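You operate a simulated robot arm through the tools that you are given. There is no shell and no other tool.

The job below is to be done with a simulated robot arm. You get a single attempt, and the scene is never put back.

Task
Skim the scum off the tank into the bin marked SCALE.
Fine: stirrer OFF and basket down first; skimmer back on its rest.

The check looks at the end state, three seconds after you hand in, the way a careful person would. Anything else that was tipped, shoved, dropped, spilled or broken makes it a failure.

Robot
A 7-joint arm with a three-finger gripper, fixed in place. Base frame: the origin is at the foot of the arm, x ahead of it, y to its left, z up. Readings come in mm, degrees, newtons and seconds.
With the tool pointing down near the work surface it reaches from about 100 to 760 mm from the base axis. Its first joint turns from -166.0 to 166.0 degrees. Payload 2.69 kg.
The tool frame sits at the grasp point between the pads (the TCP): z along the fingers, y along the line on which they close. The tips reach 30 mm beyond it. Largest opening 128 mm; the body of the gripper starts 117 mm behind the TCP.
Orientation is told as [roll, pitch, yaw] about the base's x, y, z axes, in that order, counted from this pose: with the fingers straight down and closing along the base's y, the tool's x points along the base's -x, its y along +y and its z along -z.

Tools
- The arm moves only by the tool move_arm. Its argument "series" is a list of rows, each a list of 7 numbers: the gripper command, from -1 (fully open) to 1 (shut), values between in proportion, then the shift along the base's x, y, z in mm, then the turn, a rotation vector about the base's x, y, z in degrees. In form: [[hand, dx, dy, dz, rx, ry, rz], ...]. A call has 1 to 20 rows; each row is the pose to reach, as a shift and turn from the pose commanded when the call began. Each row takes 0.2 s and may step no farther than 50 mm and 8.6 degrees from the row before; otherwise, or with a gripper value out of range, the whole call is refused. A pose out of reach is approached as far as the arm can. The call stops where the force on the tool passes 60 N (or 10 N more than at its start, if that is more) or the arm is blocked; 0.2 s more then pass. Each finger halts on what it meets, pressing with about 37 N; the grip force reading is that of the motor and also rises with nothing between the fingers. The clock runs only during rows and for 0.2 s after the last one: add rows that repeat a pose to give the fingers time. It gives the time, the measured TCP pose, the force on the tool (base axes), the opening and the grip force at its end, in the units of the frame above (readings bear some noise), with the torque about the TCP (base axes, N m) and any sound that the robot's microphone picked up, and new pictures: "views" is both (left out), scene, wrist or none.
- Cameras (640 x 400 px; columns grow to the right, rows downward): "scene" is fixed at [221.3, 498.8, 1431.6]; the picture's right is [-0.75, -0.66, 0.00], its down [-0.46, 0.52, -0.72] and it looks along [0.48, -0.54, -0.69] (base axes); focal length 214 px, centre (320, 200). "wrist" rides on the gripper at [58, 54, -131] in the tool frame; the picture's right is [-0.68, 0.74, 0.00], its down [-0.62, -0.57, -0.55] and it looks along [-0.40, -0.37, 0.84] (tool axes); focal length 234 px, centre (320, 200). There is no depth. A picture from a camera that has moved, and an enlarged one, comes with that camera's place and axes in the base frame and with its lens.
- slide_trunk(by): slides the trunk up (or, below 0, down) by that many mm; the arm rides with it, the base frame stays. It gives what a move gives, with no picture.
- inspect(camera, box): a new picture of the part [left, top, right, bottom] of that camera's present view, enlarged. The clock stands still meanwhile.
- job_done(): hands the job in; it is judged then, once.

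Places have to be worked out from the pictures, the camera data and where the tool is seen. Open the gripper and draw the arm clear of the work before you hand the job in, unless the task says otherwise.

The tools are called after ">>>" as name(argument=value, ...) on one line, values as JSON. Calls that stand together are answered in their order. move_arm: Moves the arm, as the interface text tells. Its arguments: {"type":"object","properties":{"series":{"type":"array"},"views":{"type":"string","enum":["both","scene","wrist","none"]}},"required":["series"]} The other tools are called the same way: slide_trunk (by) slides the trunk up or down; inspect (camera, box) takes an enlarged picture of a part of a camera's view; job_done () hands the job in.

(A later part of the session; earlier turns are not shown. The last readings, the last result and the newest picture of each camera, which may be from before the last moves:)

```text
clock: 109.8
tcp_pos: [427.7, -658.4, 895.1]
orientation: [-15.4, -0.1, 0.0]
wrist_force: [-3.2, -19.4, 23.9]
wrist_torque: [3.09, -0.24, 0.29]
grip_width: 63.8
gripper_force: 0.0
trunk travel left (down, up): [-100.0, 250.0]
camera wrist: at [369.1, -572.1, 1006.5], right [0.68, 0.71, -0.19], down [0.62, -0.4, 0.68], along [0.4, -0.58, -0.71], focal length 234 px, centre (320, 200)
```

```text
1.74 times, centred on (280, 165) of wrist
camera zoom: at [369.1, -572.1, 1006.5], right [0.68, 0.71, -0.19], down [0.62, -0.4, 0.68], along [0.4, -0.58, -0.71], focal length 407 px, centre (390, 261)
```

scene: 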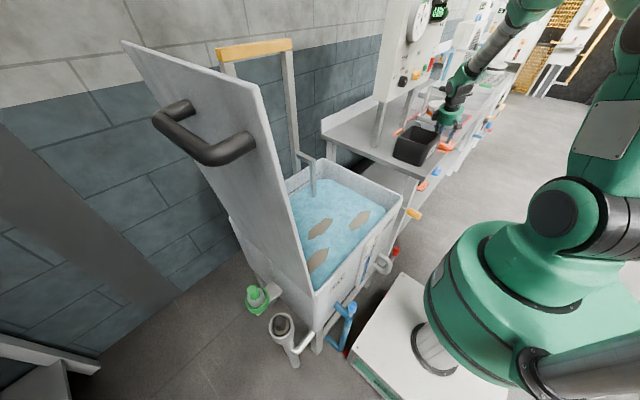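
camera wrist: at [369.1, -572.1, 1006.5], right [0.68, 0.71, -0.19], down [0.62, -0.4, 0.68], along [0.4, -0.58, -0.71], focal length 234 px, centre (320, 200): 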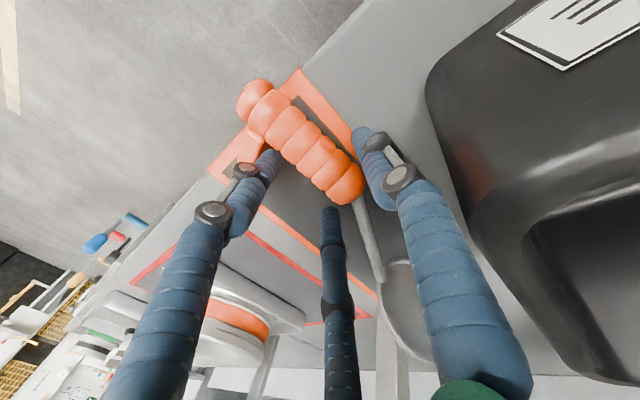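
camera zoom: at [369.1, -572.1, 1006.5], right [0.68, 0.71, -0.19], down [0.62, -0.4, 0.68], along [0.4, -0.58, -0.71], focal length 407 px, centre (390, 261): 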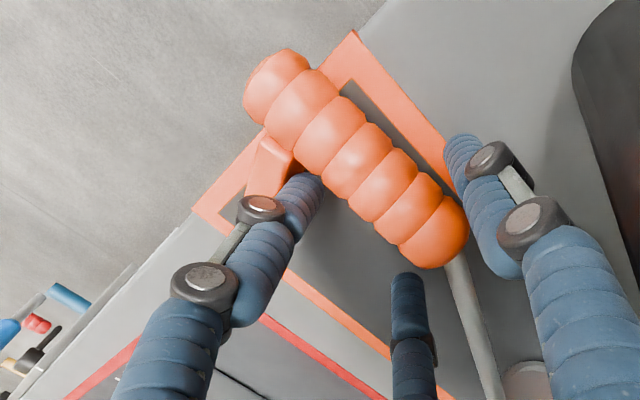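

The fingertips touch the bench and the skimmer slid about 17 mm toward me. I raise by 4 mm and close on the handle now.

>>> move_arm(series=[[-0.1, 0, 1, 4, 0, 0, 0], [0.1, 0, 2, 5, 0, 0, 0], [0.3, 0, 2, 5, 0, 0, 0], [0.5, 0, 2, 5, 0, 0, 0], [1, 0, 2, 5, 0, 0, 0], [1, 0, 2, 5, 0, 0, 0], [1, 0, 2, 5, 0, 0, 0]], views="both")

>>> inspect(camera="wrist", box=[120, 50, 440, 280])

>>> inspect(camera="scene", box=[390, 80, 480, 160])

```text
clock: 111.3
tcp_pos: [427.3, -656.9, 897.4]
orientation: [-15.3, -0.1, 0.0]
wrist_force: [-0.2, -0.5, -0.2]
wrist_torque: [0.02, 0.05, 0.03]
grip_width: 42.7
gripper_force: 36.9
trunk travel left (down, up): [-100.0, 250.0]
camera wrist: at [368.9, -569.7, 1010.4], right [0.68, 0.71, -0.19], down [0.62, -0.4, 0.68], along [0.4, -0.58, -0.71], focal length 234 px, centre (320, 200)
```

scene: 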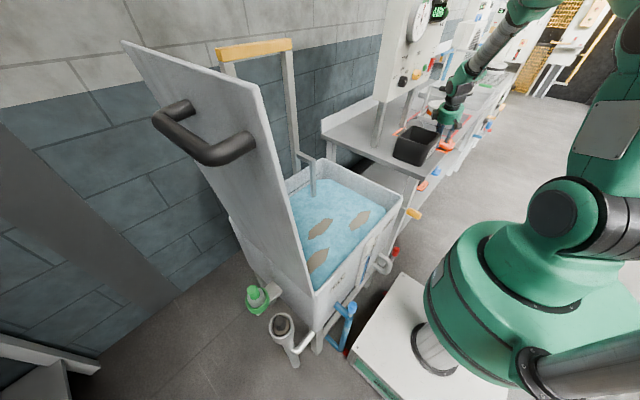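
wrist: 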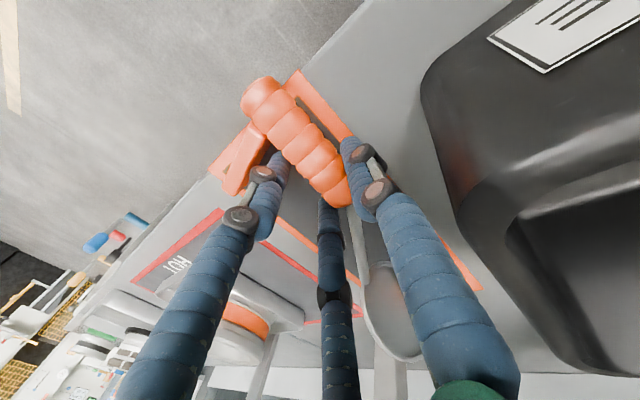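

```text
1.74 times, centred on (280, 165) of wrist
camera zoom: at [368.9, -569.7, 1010.4], right [0.68, 0.71, -0.19], down [0.62, -0.4, 0.68], along [0.4, -0.58, -0.71], focal length 407 px, centre (390, 261)
```

zoom: 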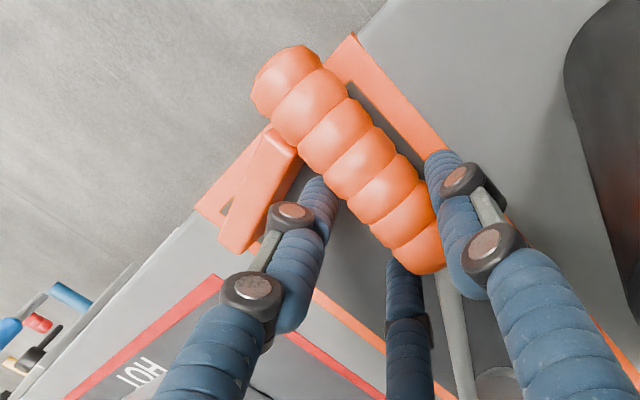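

```text
5.00 times, centred on (435, 120) of scene
camera zoom: at [221.3, 498.8, 1431.6], right [-0.75, -0.66, 0.0], down [-0.46, 0.52, -0.72], along [0.48, -0.54, -0.69], focal length 1072 px, centre (-255, 600)
```

zoom: 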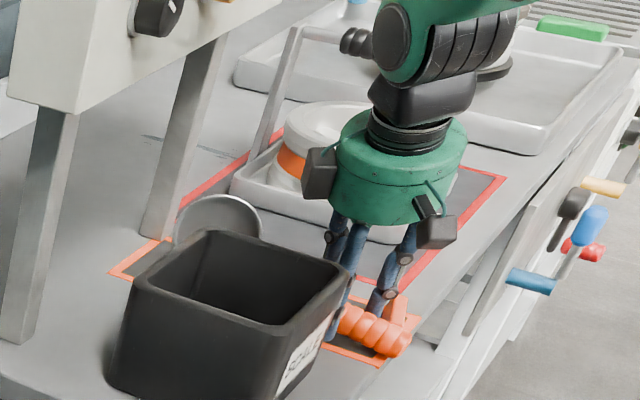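

The handle is gripped well (42.7 mm). I lift and retreat, keeping clear of bin and panel, straightening the tool on the way.

>>> move_arm(series=[[1, 0, 0, 15, 0, 0, 0], [1, -8, 2, 45, 0, 0, 0], [1, -30, 10, 80, 0, 0, 0], [1, -50, 25, 115, 0, 0, 0], [1, -60, 55, 145, 0, 0, 0], [1, -60, 95, 170, 0, 0, 0], [1, -60, 135, 195, 5, 0, 0], [1, -60, 175, 220, 10, 0, 0], [1, -50, 215, 245, 15.3, 0, 0], [1, -50, 215, 245, 15.3, 0, 0]], views="both")

>>> inspect(camera="scene", box=[400, 20, 510, 120])

```text
clock: 113.5
tcp_pos: [380.4, -440.6, 1144.2]
orientation: [-0.1, 0.0, -0.1]
wrist_force: [-0.8, 1.1, -1.1]
wrist_torque: [0.0, 0.06, -0.01]
grip_width: 42.9
gripper_force: 36.5
trunk travel left (down, up): [-100.0, 250.0]
camera wrist: at [322.2, -387.2, 1274.9], right [0.68, 0.74, 0.0], down [0.62, -0.57, 0.55], along [0.4, -0.37, -0.84], focal length 234 px, centre (320, 200)
```

scene: 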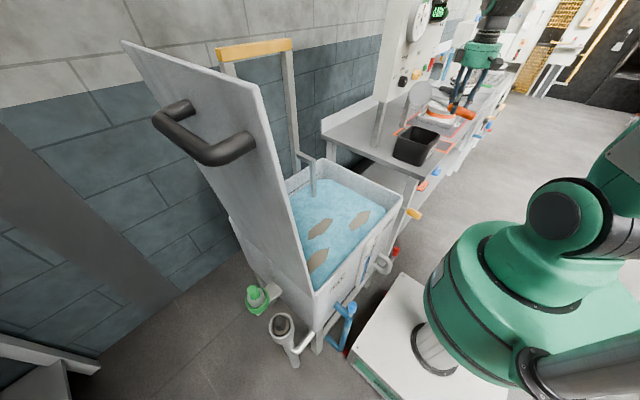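
wrist: 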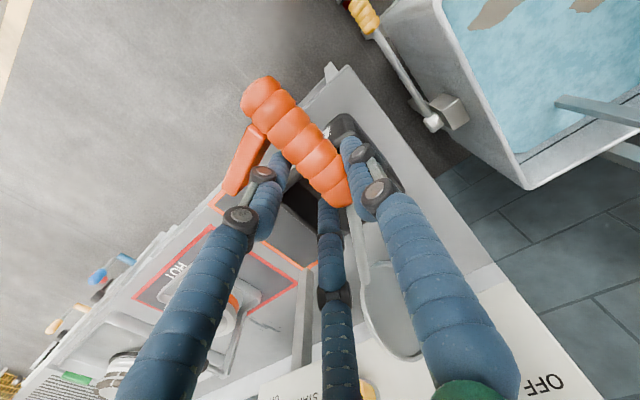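

```text
4.00 times, centred on (455, 70) of scene
camera zoom: at [221.3, 498.8, 1431.6], right [-0.75, -0.66, 0.0], down [-0.46, 0.52, -0.72], along [0.48, -0.54, -0.69], focal length 858 px, centre (-220, 720)
```

zoom: 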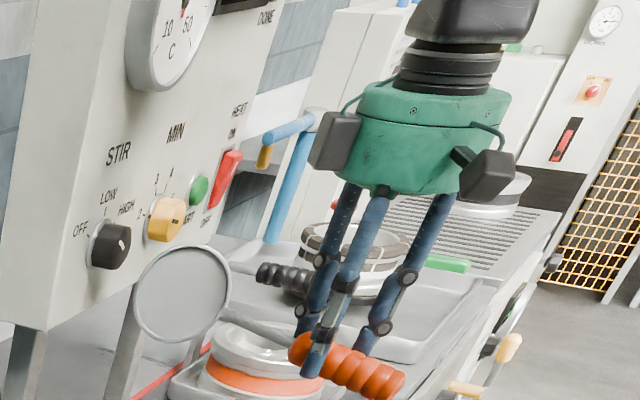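

The skimmer is held with the leg outward. For standing it upright I'll tilt the tool at a high, safe level and use the trunk to lower it, so a joint limit can't drop it. First the trunk goes up.

>>> slide_trunk(by=150)

>>> move_arm(series=[[1, 0, 0, 0, 0, 0, -8], [1, 0, 0, 0, 0, 0, -16], [1, 0, 0, 0, 0, 0, -24], [1, 0, 0, 0, 0, 0, -32], [1, 0, 0, 0, 0, 0, -40], [1, 0, 0, 0, 0, 0, -48], [1, 0, 0, 0, 0, 0, -56], [1, 0, 0, 0, 0, 0, -64], [1, 0, 0, 0, 0, 0, -72], [1, 0, 0, 0, 0, 0, -80], [1, 0, 0, 0, 0, 0, -88], [1, 0, 0, 0, 0, 0, -96], [1, 0, 0, 0, 0, 0, -104], [1, 0, 0, 0, 0, 0, -112], [1, 0, 0, 0, 0, 0, -115]], views="both")

```text
clock: 115.3
tcp_pos: [380.8, -442.6, 1293.5]
orientation: [0.0, 0.0, 0.1]
wrist_force: [-0.1, 0.0, -1.2]
wrist_torque: [0.03, 0.05, -0.01]
grip_width: 42.8
gripper_force: 37.0
trunk travel left (down, up): [-250.0, 100.0]
```

```text
clock: 118.5
tcp_pos: [380.6, -441.9, 1294.0]
orientation: [-0.1, 0.0, -115.1]
wrist_force: [-0.5, 0.3, -1.7]
wrist_torque: [0.04, -0.08, 0.02]
grip_width: 42.7
gripper_force: 37.5
trunk travel left (down, up): [-250.0, 100.0]
camera wrist: at [454.6, -411.6, 1424.5], right [0.38, -0.93, 0.0], down [-0.77, -0.32, 0.55], along [-0.51, -0.21, -0.84], focal length 234 px, centre (320, 200)
```

scene: 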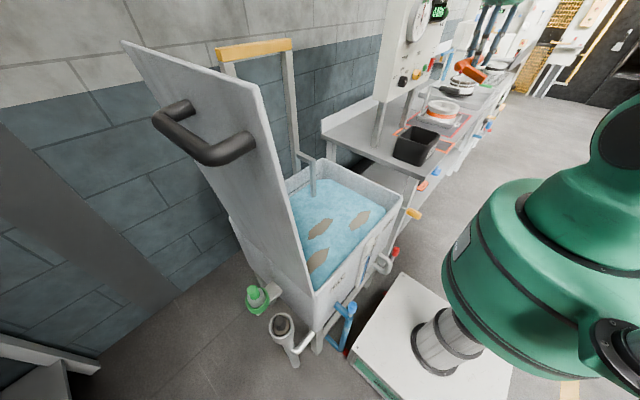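
wrist: 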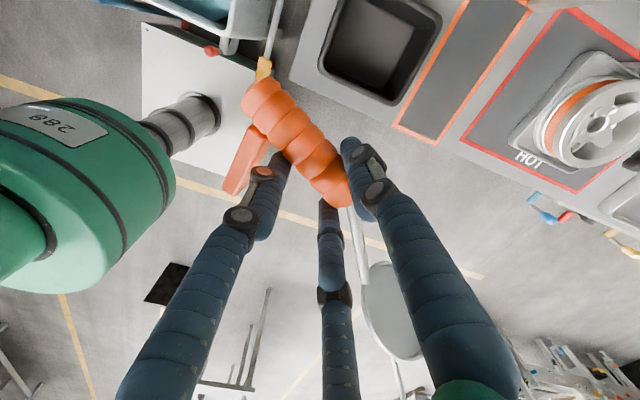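

Flipped yaw reached cleanly. Now I tilt outward gradually while moving out over the pad area at height, in two parts.

>>> move_arm(series=[[1, 5, -10, 0, -3.2, -6.8, 0], [1, 15, -28, 0, -6.3, -13.6, 0], [1, 27, -48, 0, -9.5, -20.4, 0], [1, 40, -68, 0, -12.7, -27.2, 0], [1, 52, -88, 0, -15.9, -34, 0], [1, 52, -88, 0, -15.9, -34, 0]], views="none")

>>> move_arm(series=[[1, 12, -20, 0, -3.2, -6.8, 0], [1, 25, -42, 0, -6.3, -13.6, 0], [1, 40, -65, 0, -9.5, -20.4, 0], [1, 55, -90, 0, -12.7, -27.2, 0], [1, 67, -112, 0, -15.9, -34, 0]], views="both")

```text
clock: 119.9
tcp_pos: [431.4, -530.6, 1294.7]
orientation: [37.5, -0.1, -115.1]
wrist_force: [-0.1, -0.9, -0.9]
wrist_torque: [0.01, -0.02, 0.02]
grip_width: 42.7
gripper_force: 37.2
trunk travel left (down, up): [-250.0, 100.0]
```

```text
clock: 121.1
tcp_pos: [498.4, -644.7, 1291.4]
orientation: [75.1, -0.1, -115.2]
wrist_force: [-0.8, -0.6, -2.2]
wrist_torque: [0.06, 0.04, 0.02]
grip_width: 43.0
gripper_force: 36.4
trunk travel left (down, up): [-250.0, 100.0]
camera wrist: at [421.4, -543.5, 1377.9], right [-0.12, -0.69, 0.71], down [-0.87, -0.27, -0.4], along [0.47, -0.67, -0.57], focal length 234 px, centre (320, 200)
```

scene: 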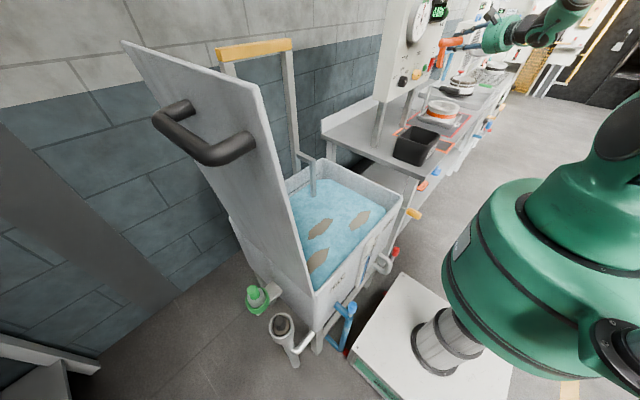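
wrist: 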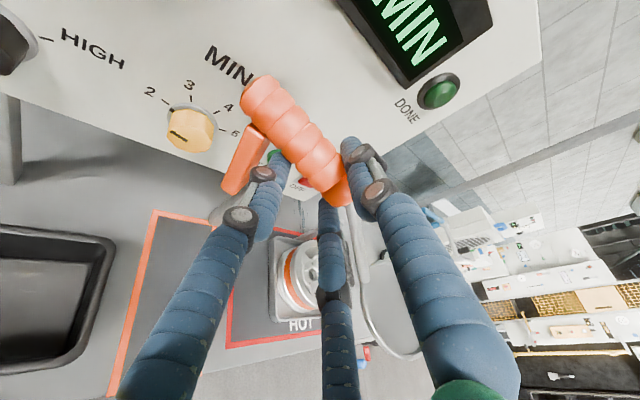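

That works well: tilt 75° at (498,-645,1291). I check how upright the skimmer is.

>>> inspect(camera="scene", box=[410, 10, 520, 90])

>>> inspect(camera="wrist", box=[200, 60, 460, 380])

```text
5.00 times, centred on (465, 50) of scene
camera zoom: at [221.3, 498.8, 1431.6], right [-0.75, -0.66, 0.0], down [-0.46, 0.52, -0.72], along [0.48, -0.54, -0.69], focal length 1072 px, centre (-405, 950)
```

zoom: 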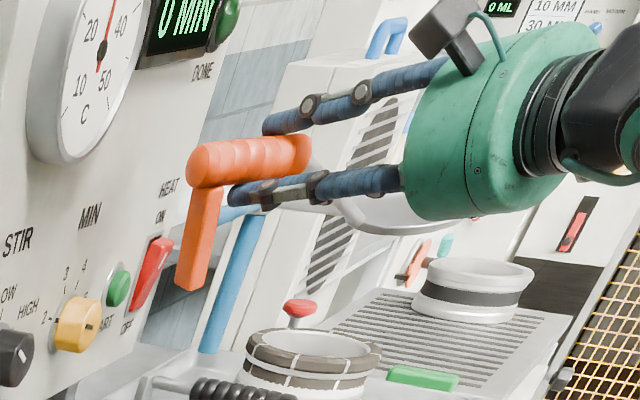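

```text
1.25 times, centred on (330, 220) of wrist
camera zoom: at [421.4, -543.5, 1377.9], right [-0.12, -0.69, 0.71], down [-0.87, -0.27, -0.4], along [0.47, -0.67, -0.57], focal length 293 px, centre (308, 175)
```

zoom: 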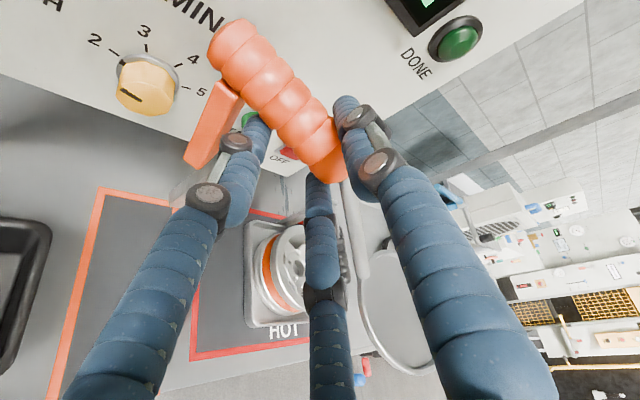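

The skimmer needs about 15° more tilt and a 9° dip of the dish end to stand flat. I make those corrections and then lower the trunk.

>>> move_arm(series=[[1, 0, 0, 0, 0.6, -5.8, 0], [1, 0, 0, 0, 1.3, -11.6, 0], [1, 0, 0, 0, 1.9, -17.4, 0], [1, 0, 0, 0, 1.9, -17.4, 0]], views="scene")

>>> inspect(camera="scene", box=[410, 10, 520, 90])

```text
clock: 122.1
tcp_pos: [498.2, -643.6, 1294.2]
orientation: [90.1, 8.9, -113.8]
wrist_force: [0.2, 1.1, -1.8]
wrist_torque: [0.03, 0.0, -0.01]
grip_width: 43.1
gripper_force: 36.9
trunk travel left (down, up): [-250.0, 100.0]
```

scene: 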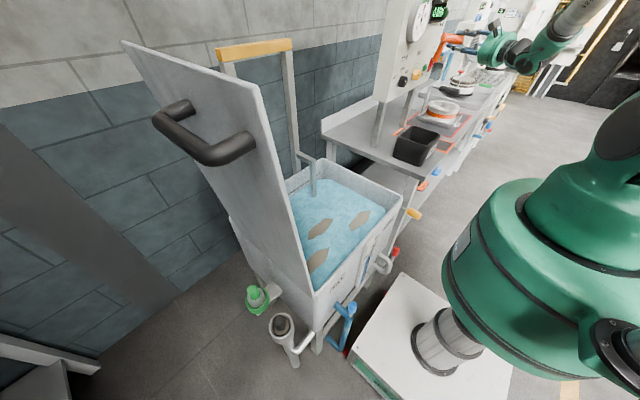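

```text
5.00 times, centred on (465, 50) of scene
camera zoom: at [221.3, 498.8, 1431.6], right [-0.75, -0.66, 0.0], down [-0.46, 0.52, -0.72], along [0.48, -0.54, -0.69], focal length 1072 px, centre (-405, 950)
```

zoom: 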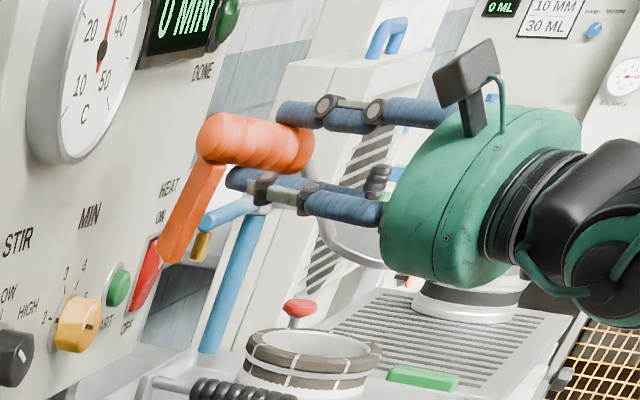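

I check the lean from the wrist camera as well before lowering.

>>> inspect(camera="wrist", box=[200, 60, 460, 380])

```text
1.25 times, centred on (330, 220) of wrist
camera zoom: at [399.1, -544.2, 1355.6], right [-0.32, -0.71, 0.62], down [-0.71, -0.25, -0.66], along [0.63, -0.65, -0.43], focal length 293 px, centre (308, 175)
```

zoom: 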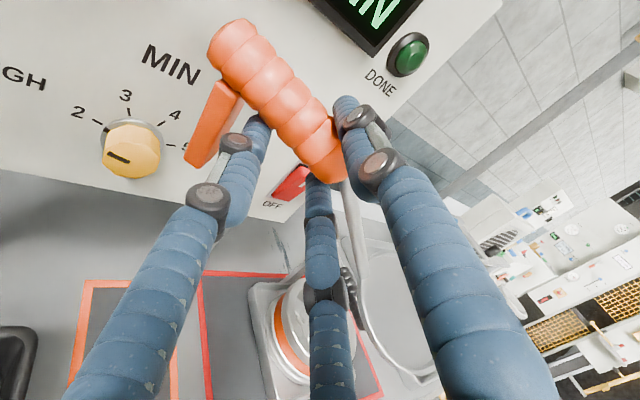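

Both the leg and the dish's visible ellipse indicate about 17° over-tilt, so upright is at roughly 74° as first predicted. I tilt back accordingly and recheck.

>>> move_arm(series=[[1, 0, 0, 0, 3.4, 7.3, 0], [1, 0, 0, 0, 6.8, 14.5, 0], [1, 0, 0, 0, 6.8, 14.5, 0]], views="scene")

>>> inspect(camera="scene", box=[410, 10, 520, 90])

>>> inspect(camera="wrist", box=[200, 60, 460, 380])

```text
clock: 122.9
tcp_pos: [499.2, -642.9, 1293.4]
orientation: [73.9, 8.8, -116.6]
wrist_force: [0.2, 0.1, -1.2]
wrist_torque: [0.03, 0.0, -0.01]
grip_width: 43.1
gripper_force: 37.8
trunk travel left (down, up): [-250.0, 100.0]
```

scene: 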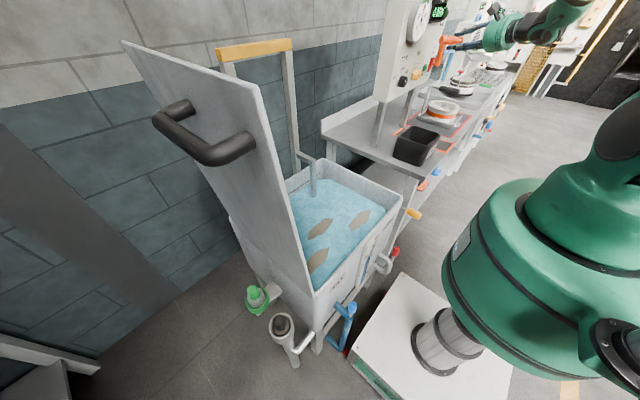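

```text
5.00 times, centred on (465, 50) of scene
camera zoom: at [221.3, 498.8, 1431.6], right [-0.75, -0.66, 0.0], down [-0.46, 0.52, -0.72], along [0.48, -0.54, -0.69], focal length 1072 px, centre (-405, 950)
```

zoom: 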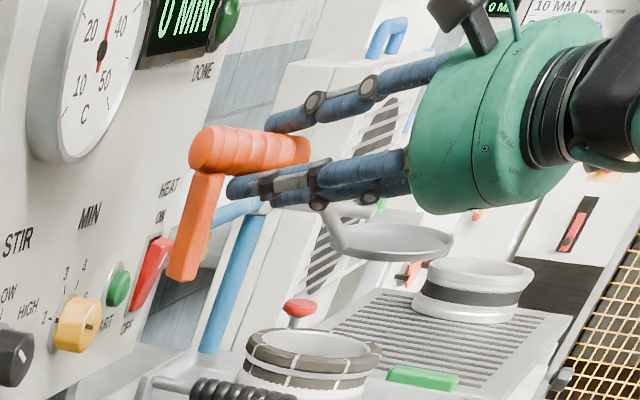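

```text
1.25 times, centred on (330, 220) of wrist
camera zoom: at [419.3, -553.4, 1389.8], right [-0.16, -0.79, 0.59], down [-0.86, -0.19, -0.48], along [0.49, -0.59, -0.64], focal length 293 px, centre (308, 175)
```

zoom: 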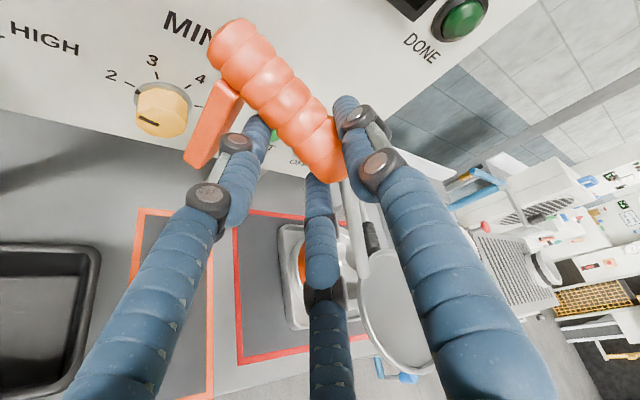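

Now it is properly upright: the dish is level and the leg vertical. I shift a little away from the bin so the housing clears it when lowered, and then lower the trunk.

>>> move_arm(series=[[1, -8, -2, 0, 0, 0, 2.7], [1, -16, -5, 0, 0, 0, 5.4], [1, -24, -7, 0, 0, 0, 8], [1, -24, -7, 0, 0, 0, 8]], views="none")

>>> slide_trunk(by=-200)

>>> inspect(camera="scene", box=[390, 50, 510, 150])

>>> inspect(camera="wrist", box=[0, 0, 640, 400])

```text
clock: 123.9
tcp_pos: [474.6, -649.0, 1293.1]
orientation: [74.0, 8.9, -108.4]
wrist_force: [-0.9, 0.2, -1.1]
wrist_torque: [0.07, 0.04, 0.0]
grip_width: 43.1
gripper_force: 37.0
trunk travel left (down, up): [-250.0, 100.0]
```

```text
clock: 126.1
tcp_pos: [475.8, -648.1, 1093.9]
orientation: [74.0, 8.9, -108.4]
wrist_force: [0.3, -0.6, -0.9]
wrist_torque: [0.06, 0.05, 0.03]
grip_width: 43.0
gripper_force: 36.7
trunk travel left (down, up): [-50.0, 300.0]
```

```text
4.00 times, centred on (450, 100) of scene
camera zoom: at [221.3, 498.8, 1431.6], right [-0.75, -0.66, 0.0], down [-0.46, 0.52, -0.72], along [0.48, -0.54, -0.69], focal length 858 px, centre (-200, 600)
```

zoom: 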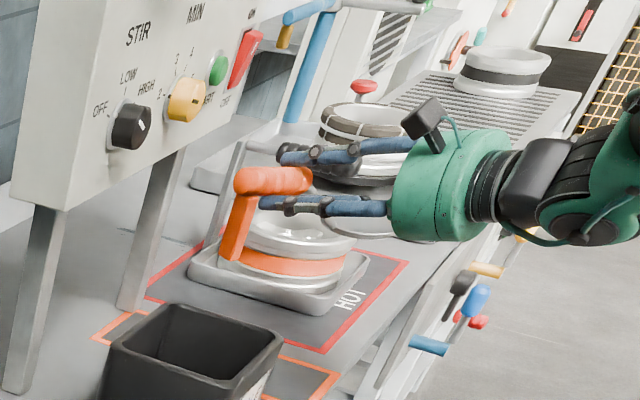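

```text
1.00 times, centred on (320, 200) of wrist (not enlarged: the box is as wide or as high as the picture)
camera zoom: at [384.5, -571.8, 1190.1], right [-0.05, -0.8, 0.59], down [-0.82, -0.3, -0.48], along [0.57, -0.51, -0.64], focal length 234 px, centre (320, 200)
```

zoom: 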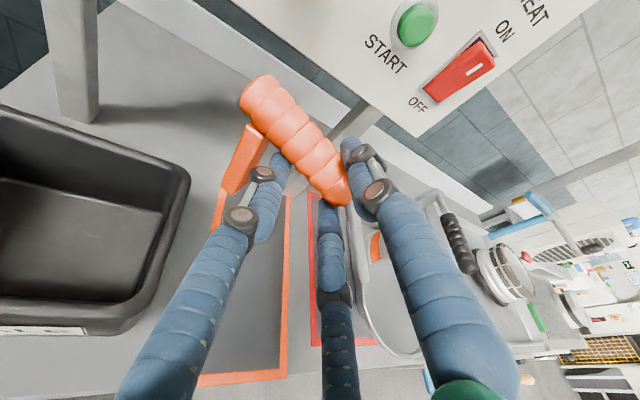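

Everything tracks. I lower the trunk its last 50 mm, then bring the arm down slowly the remaining way.

>>> slide_trunk(by=-50)

>>> move_arm(series=[[1, 0, 0, -20, 0, 0, 0], [1, 0, 0, -40, 0, 0, 0], [1, 0, 0, -60, 0, 0, 0], [1, 0, 0, -80, 0, 0, 0], [1, 0, 0, -90, 0, 0, 0]], views="both")

>>> inspect(camera="scene", box=[390, 70, 490, 160])

```text
clock: 127.0
tcp_pos: [474.7, -649.9, 1044.6]
orientation: [73.8, 8.9, -108.3]
wrist_force: [-0.3, 0.3, -1.2]
wrist_torque: [0.04, 0.0, -0.01]
grip_width: 43.0
gripper_force: 36.5
trunk travel left (down, up): [0.0, 350.0]
```

```text
clock: 128.2
tcp_pos: [474.0, -649.5, 953.1]
orientation: [74.0, 8.9, -108.6]
wrist_force: [2.1, -15.4, -0.2]
wrist_torque: [0.22, -0.03, -0.66]
grip_width: 43.1
gripper_force: 36.9
trunk travel left (down, up): [0.0, 350.0]
camera wrist: at [384.3, -572.4, 1049.4], right [-0.05, -0.8, 0.59], down [-0.82, -0.3, -0.48], along [0.57, -0.52, -0.64], focal length 234 px, centre (320, 200)
```

scene: 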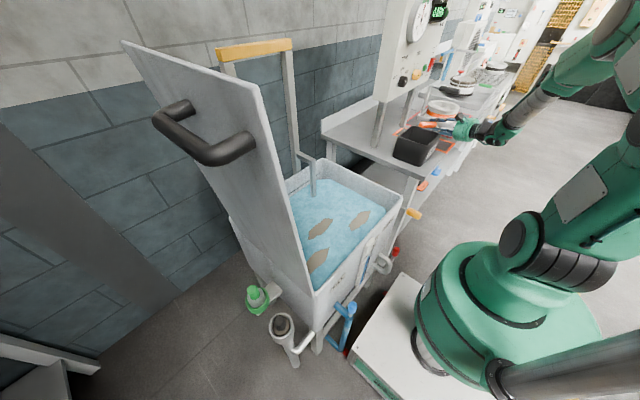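
wrist: 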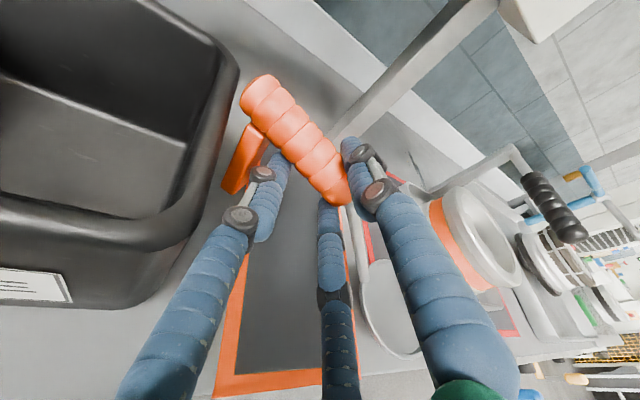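

```text
4.44 times, centred on (440, 115) of scene
camera zoom: at [221.3, 498.8, 1431.6], right [-0.75, -0.66, 0.0], down [-0.46, 0.52, -0.72], along [0.48, -0.54, -0.69], focal length 953 px, centre (-213, 578)
```

zoom: 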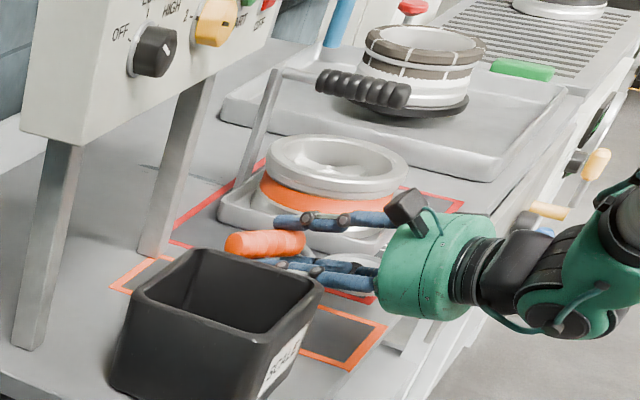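

The handle's near end is brushing the bin's right rim (the bin reaches to about y=-588). I shift away from it before lowering further.

>>> move_arm(series=[[1, -2, -8, 2, 0, 0, 0], [1, -4, -16, 2, 0, 0, 0], [1, -6, -23, 0, 0, 0, 0], [1, -6, -23, 0, 0, 0, 0]], views="wrist")

>>> inspect(camera="scene", box=[380, 100, 480, 180])

```text
clock: 129.2
tcp_pos: [470.2, -671.1, 953.0]
orientation: [73.8, 8.8, -108.4]
wrist_force: [0.0, -0.9, -1.8]
wrist_torque: [0.04, -0.01, 0.04]
grip_width: 42.7
gripper_force: 36.5
trunk travel left (down, up): [0.0, 350.0]
camera wrist: at [379.3, -594.7, 1049.4], right [-0.05, -0.8, 0.59], down [-0.82, -0.3, -0.48], along [0.57, -0.51, -0.64], focal length 234 px, centre (320, 200)
```

wrist: 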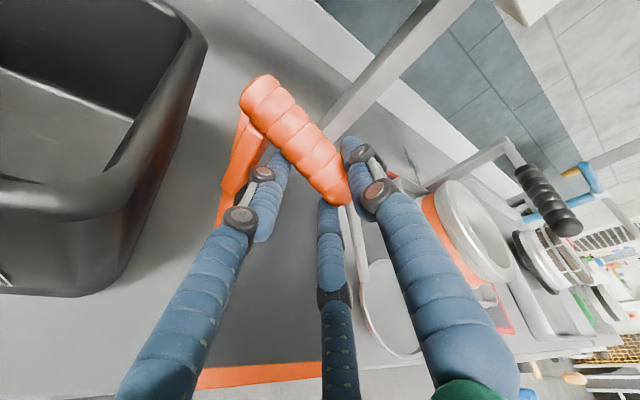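

```text
5.00 times, centred on (430, 140) of scene
camera zoom: at [221.3, 498.8, 1431.6], right [-0.75, -0.66, 0.0], down [-0.46, 0.52, -0.72], along [0.48, -0.54, -0.69], focal length 1072 px, centre (-230, 500)
```

zoom: 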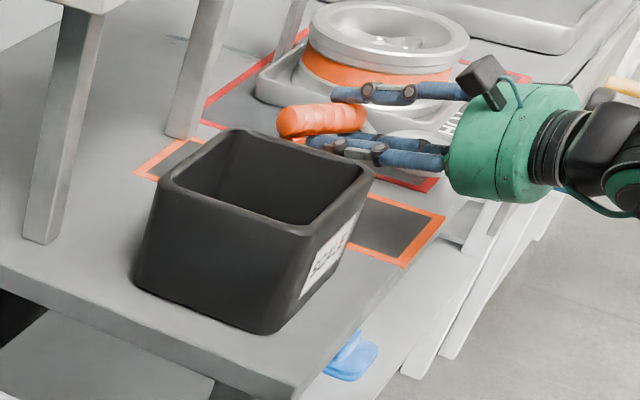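

No contact now and the bin is unmoved. I lower the last 20 mm in small steps until it touches down.

>>> move_arm(series=[[1, 0, 0, -5, 0, 0, 0], [1, 0, 0, -10, 0, 0, 0], [1, 0, 0, -14, 0, 0, 0], [1, 0, 0, -17, 0, 0, 0], [1, 0, 0, -17, 0, 0, 0]], views="scene")

```text
clock: 130.4
tcp_pos: [469.4, -671.3, 936.8]
orientation: [73.9, 8.9, -108.3]
wrist_force: [0.2, -0.5, -1.3]
wrist_torque: [0.03, -0.01, 0.04]
grip_width: 42.3
gripper_force: 36.9
trunk travel left (down, up): [0.0, 350.0]
```

scene: 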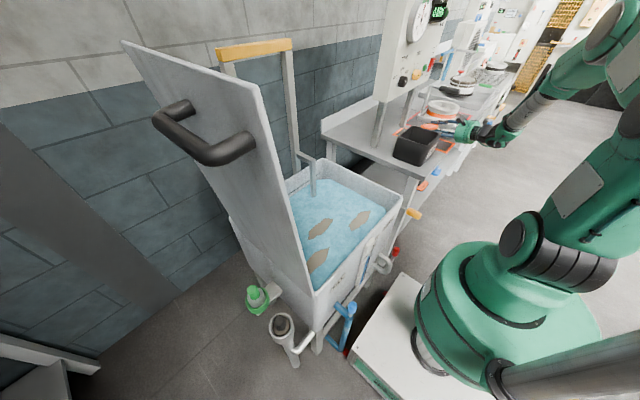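

Not touching yet. I continue down in 2–3 mm steps.

>>> move_arm(series=[[1, 0, 0, -3, 0, 0, 0], [1, 0, 0, -5, 0, 0, 0], [1, 0, 0, -7, 0, 0, 0], [1, 0, 0, -9, 0, 0, 0], [1, 0, 0, -9, 0, 0, 0]], views="wrist")

>>> inspect(camera="wrist", box=[180, 60, 460, 380])

>>> inspect(camera="scene", box=[400, 90, 490, 160])

```text
clock: 131.6
tcp_pos: [470.0, -673.5, 930.0]
orientation: [74.1, 8.8, -108.3]
wrist_force: [1.1, 0.8, 20.0]
wrist_torque: [0.93, -1.04, -0.04]
grip_width: 42.9
gripper_force: 37.5
trunk travel left (down, up): [0.0, 350.0]
camera wrist: at [378.4, -595.2, 1026.4], right [-0.05, -0.8, 0.6], down [-0.82, -0.3, -0.48], along [0.57, -0.52, -0.64], focal length 234 px, centre (320, 200)
```

wrist: 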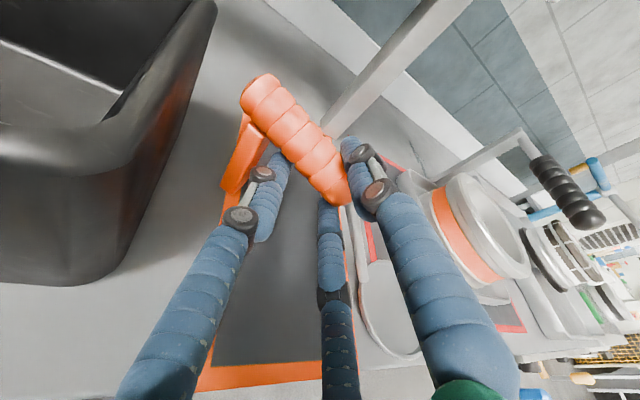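

```text
1.25 times, centred on (320, 220) of wrist
camera zoom: at [378.4, -595.2, 1026.4], right [-0.05, -0.8, 0.6], down [-0.82, -0.3, -0.48], along [0.57, -0.52, -0.64], focal length 293 px, centre (320, 175)
```

zoom: 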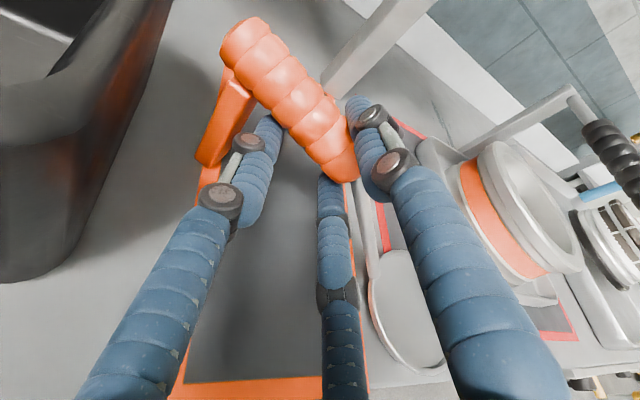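

```text
5.71 times, centred on (445, 125) of scene
camera zoom: at [221.3, 498.8, 1431.6], right [-0.75, -0.66, 0.0], down [-0.46, 0.52, -0.72], along [0.48, -0.54, -0.69], focal length 1226 px, centre (-394, 629)
```

zoom: 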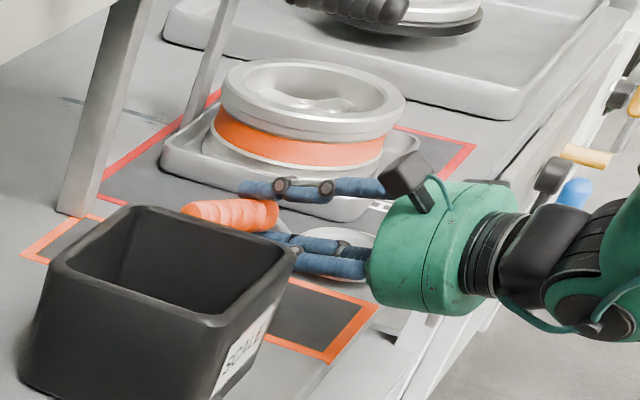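

The leg has touched down (about 20 N). I open the fingers moderately so the skimmer settles upright, then check.

>>> move_arm(series=[[0.25, 0, 0, 0, 0, 0, 0], [0.15, 0, 0, 0, 0, 0, 0], [0.05, 0, 0, 0, 0, 0, 0], [0.05, 0, 0, 0, 0, 0, 0], [0.05, 0, 0, 0, 0, 0, 0], [0.05, 0, 0, 0, 0, 0, 0]], views="both")

>>> inspect(camera="scene", box=[400, 90, 490, 160])

>>> inspect(camera="wrist", box=[180, 60, 460, 380])

```text
clock: 133.0
tcp_pos: [469.6, -671.3, 928.2]
orientation: [73.9, 8.9, -108.4]
wrist_force: [0.8, -0.1, 0.4]
wrist_torque: [-0.05, -0.02, -0.04]
grip_width: 60.6
gripper_force: 0.1
trunk travel left (down, up): [0.0, 350.0]
camera wrist: at [378.5, -595.0, 1023.8], right [-0.05, -0.8, 0.59], down [-0.82, -0.3, -0.48], along [0.57, -0.51, -0.64], focal length 234 px, centre (320, 200)
```

scene: 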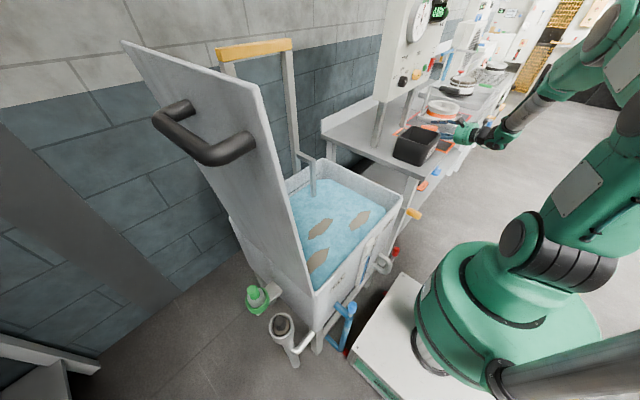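
wrist: 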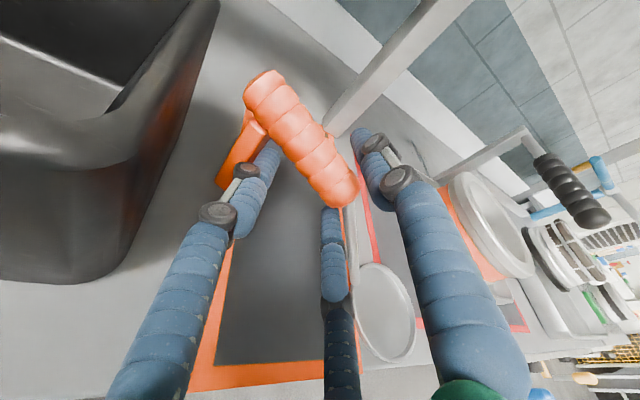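

```text
5.71 times, centred on (445, 125) of scene
camera zoom: at [221.3, 498.8, 1431.6], right [-0.75, -0.66, 0.0], down [-0.46, 0.52, -0.72], along [0.48, -0.54, -0.69], focal length 1226 px, centre (-394, 629)
```

zoom: 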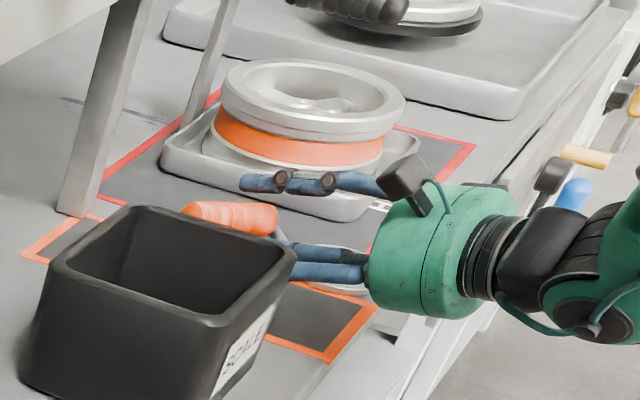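

```text
1.25 times, centred on (320, 220) of wrist
camera zoom: at [378.5, -595.0, 1023.8], right [-0.05, -0.8, 0.59], down [-0.82, -0.3, -0.48], along [0.57, -0.51, -0.64], focal length 293 px, centre (320, 175)
```

zoom: 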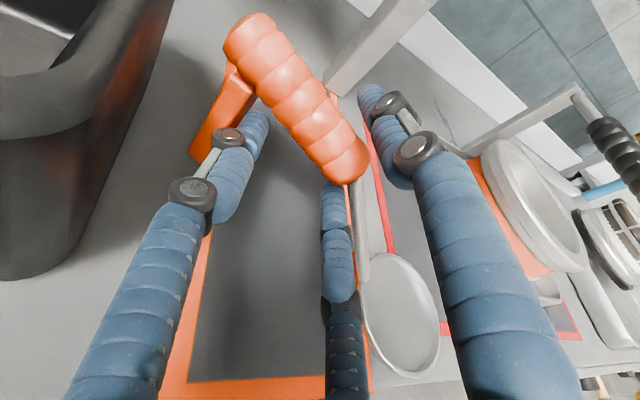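

The skimmer is standing upright on the bench: handle centre about (493,-653), dish at (415,-793). I retreat along the tool axis so the fingers slide off the handle.

>>> move_arm(series=[[0.05, -14, 4, 4, 0, 0, 0], [0.05, -37, 10.5, 11, 0, 0, 0], [-0.1, -65, 18, 19, 0, 0, 0], [-0.1, -93, 26, 27, 0, 0, 0], [-0.1, -125, 35, 37, 0, 0, 0], [-0.1, -155, 43, 60, 0, 0, 0], [-0.1, -155, 43, 100, 0, 0, 0]], views="both")

>>> inspect(camera="scene", box=[400, 90, 490, 160])

>>> inspect(camera="wrist", box=[180, 60, 460, 300])

```text
clock: 134.6
tcp_pos: [315.4, -631.0, 1029.3]
orientation: [73.8, 9.0, -108.4]
wrist_force: [0.9, -0.3, -0.7]
wrist_torque: [-0.01, -0.05, 0.05]
grip_width: 70.1
gripper_force: 0.2
trunk travel left (down, up): [0.0, 350.0]
camera wrist: at [224.8, -554.8, 1125.5], right [-0.05, -0.8, 0.59], down [-0.82, -0.3, -0.48], along [0.57, -0.51, -0.65], focal length 234 px, centre (320, 200)
```

scene: 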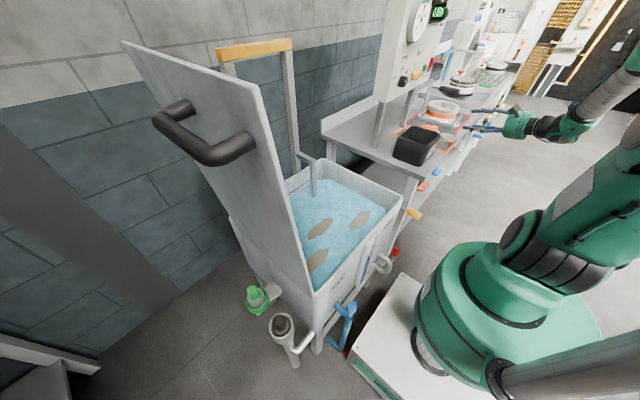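
wrist: 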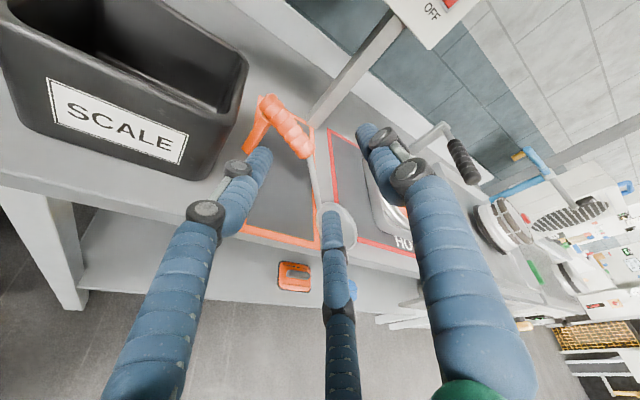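

```text
5.71 times, centred on (445, 125) of scene
camera zoom: at [221.3, 498.8, 1431.6], right [-0.75, -0.66, 0.0], down [-0.46, 0.52, -0.72], along [0.48, -0.54, -0.69], focal length 1226 px, centre (-394, 629)
```

zoom: 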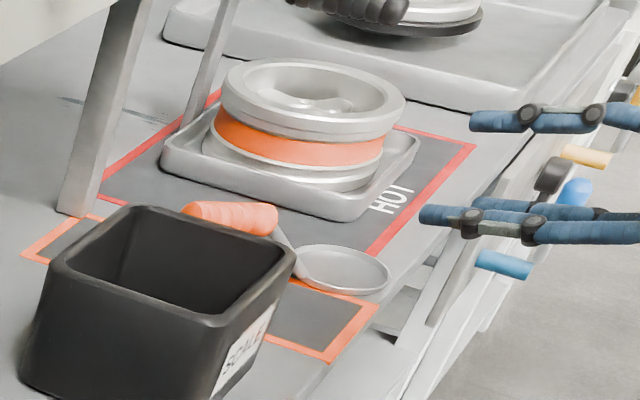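

```text
1.67 times, centred on (320, 180) of wrist
camera zoom: at [224.8, -554.8, 1125.5], right [-0.05, -0.8, 0.59], down [-0.82, -0.3, -0.48], along [0.57, -0.51, -0.65], focal length 390 px, centre (320, 233)
```

zoom: 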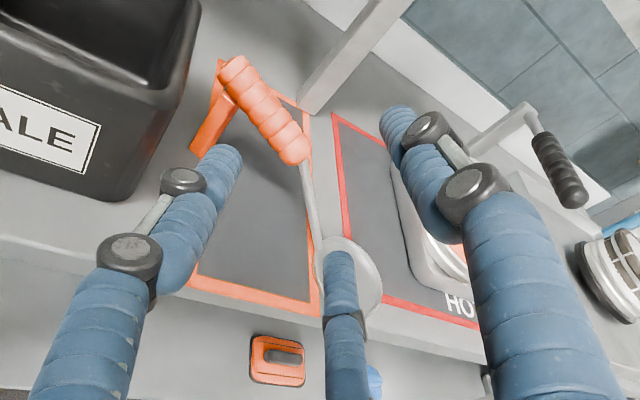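

The skimmer stands upright and stable. Now I re-orient the tool to nearly vertical with yaw -120° (perpendicular to the handle), moving to a point short of the handle.

>>> move_arm(series=[[-0.1, 8, 8, 15, 2.2, 7.3, -0.7], [-0.1, 18, 17, 30, 4.3, 14.7, -1.4], [-0.1, 28, 26, 45, 6.5, 22, -2.1], [-0.1, 39, 35, 60, 8.7, 29.4, -2.8], [-0.1, 50, 44, 72, 10.9, 36.7, -3.6], [-0.1, 62, 53, 82, 13, 44, -4.3], [-0.1, 74, 62, 88, 15.2, 51.4, -5], [-0.1, 85, 71, 91, 17.4, 58.7, -5.7], [-0.1, 85, 71, 91, 17.4, 58.7, -5.7]], views="both")

```text
clock: 136.6
tcp_pos: [401.1, -559.3, 1120.6]
orientation: [13.0, 0.0, -119.8]
wrist_force: [0.2, 0.0, -0.3]
wrist_torque: [0.0, 0.03, 0.0]
grip_width: 70.3
gripper_force: 0.0
trunk travel left (down, up): [0.0, 350.0]
camera wrist: at [449.5, -520.8, 1260.0], right [0.28, -0.94, 0.17], down [-0.89, -0.2, 0.41], along [-0.35, -0.27, -0.9], focal length 234 px, centre (320, 200)
```

scene: 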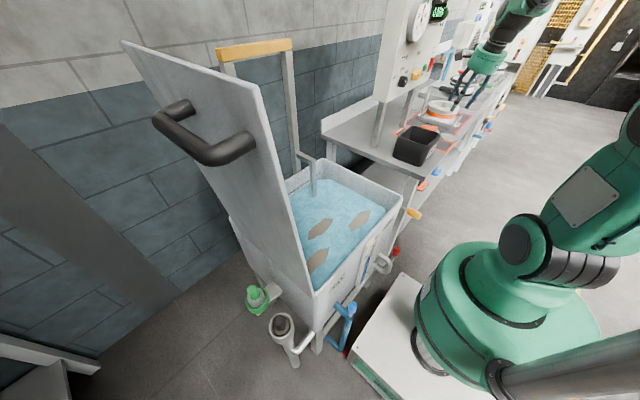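
wrist: 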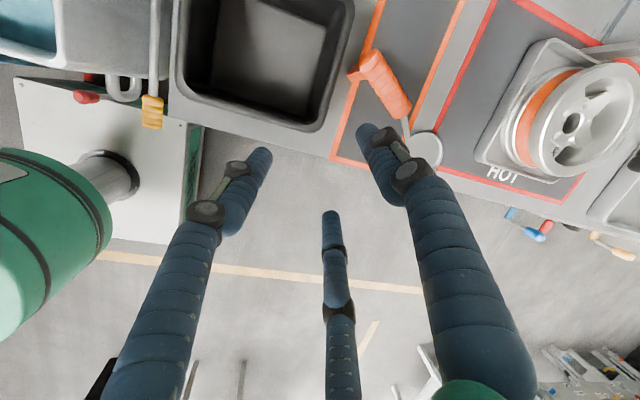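

The handle is clearly in view: from about (520,-622) to (477,-694). I move to a hover above its middle with 18° outward tilt.

>>> move_arm(series=[[-0.1, 18, -19, -15, -0.6, -1.1, -0.3], [-0.1, 36, -38, -35, -1.3, -2.2, -0.6], [-0.1, 53, -56, -57, -2, -3.3, -1], [-0.1, 69, -74, -77, -2.6, -4.3, -1.2], [-0.1, 69, -74, -77, -2.6, -4.3, -1.2]], views="both")

>>> inspect(camera="wrist", box=[240, 0, 500, 200])

```text
clock: 137.8
tcp_pos: [469.3, -634.5, 1040.7]
orientation: [18.1, -0.1, -121.0]
wrist_force: [0.2, -0.3, -0.8]
wrist_torque: [0.01, 0.01, 0.03]
grip_width: 70.0
gripper_force: 0.1
trunk travel left (down, up): [0.0, 350.0]
camera wrist: at [508.1, -589.5, 1181.6], right [0.25, -0.94, 0.23], down [-0.92, -0.16, 0.35], along [-0.29, -0.3, -0.91], focal length 234 px, centre (320, 200)
```

scene: 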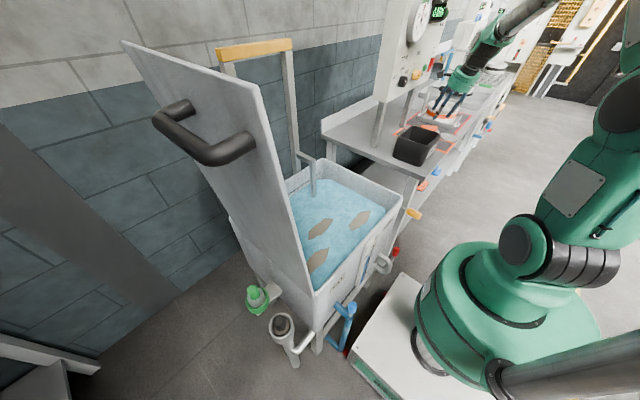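
wrist: 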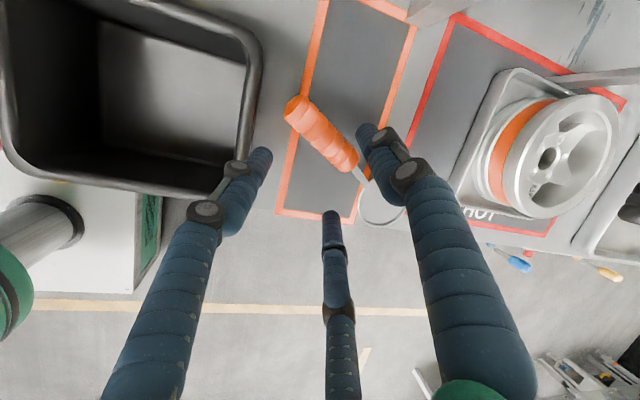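

```text
2.00 times, centred on (370, 100) of wrist
camera zoom: at [508.1, -589.5, 1181.6], right [0.25, -0.94, 0.23], down [-0.92, -0.16, 0.35], along [-0.29, -0.3, -0.91], focal length 468 px, centre (220, 400)
```

zoom: 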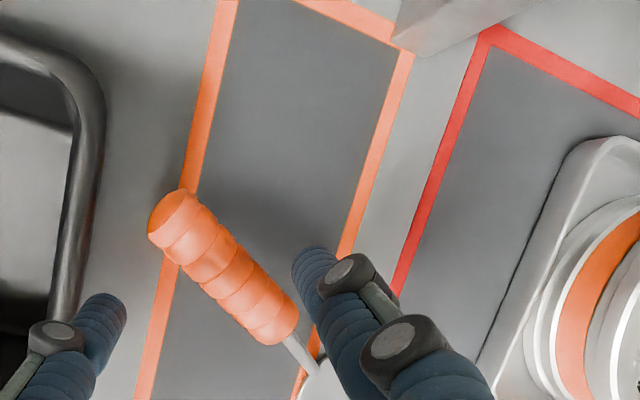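

The handle is precisely located now: (520,-620) to (479,-695). I descend along the tool axis onto its middle and close.

>>> move_arm(series=[[-0.1, 6, -3, -20, 0, 0, 0.5], [-0.1, 12, -7, -40, 0, 0, 1], [-0.1, 18, -10.5, -60, 0, 0, 1.5], [-0.1, 24, -14, -78, 0, 0, 2], [-0.1, 29, -17, -92, 0, 0, 2], [-0.1, 32, -18.5, -102, 0, 0, 2], [-0.1, 32, -18.5, -102, 0, 0, 2]], views="both")

>>> inspect(camera="wrist", box=[200, 60, 480, 280])

```text
clock: 139.4
tcp_pos: [500.0, -648.9, 939.5]
orientation: [18.1, -0.2, -119.1]
wrist_force: [0.0, -0.6, -0.8]
wrist_torque: [-0.01, -0.05, 0.0]
grip_width: 70.4
gripper_force: 0.0
trunk travel left (down, up): [0.0, 350.0]
camera wrist: at [538.3, -603.1, 1080.7], right [0.28, -0.93, 0.23], down [-0.92, -0.19, 0.35], along [-0.28, -0.31, -0.91], focal length 234 px, centre (320, 200)
```

scene: 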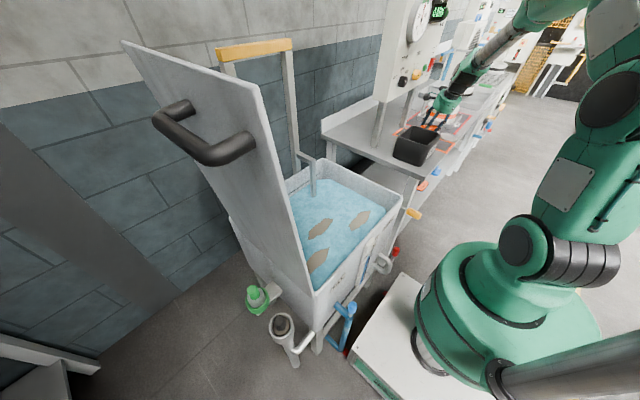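
wrist: 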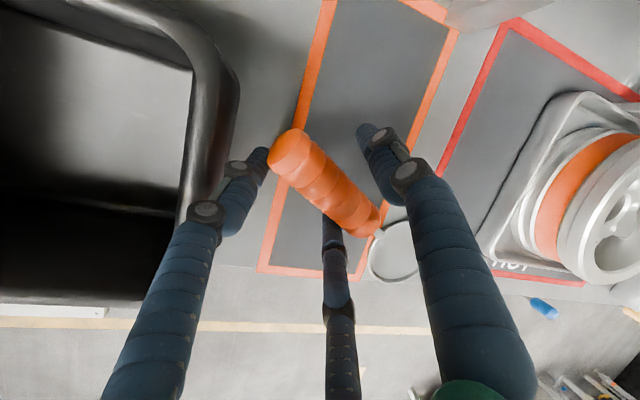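

```text
1.82 times, centred on (340, 170) of wrist
camera zoom: at [538.3, -603.1, 1080.7], right [0.28, -0.93, 0.23], down [-0.92, -0.19, 0.35], along [-0.28, -0.31, -0.91], focal length 426 px, centre (284, 254)
```

zoom: 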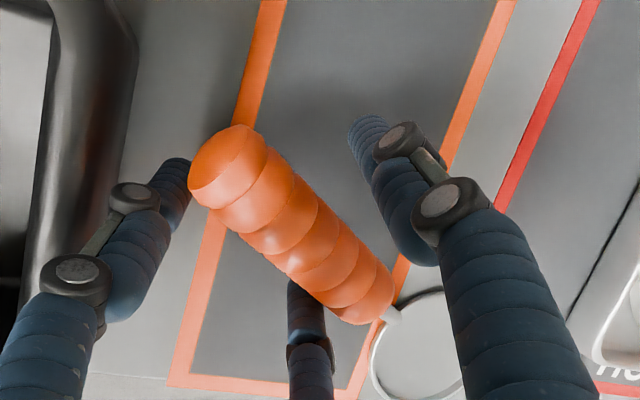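

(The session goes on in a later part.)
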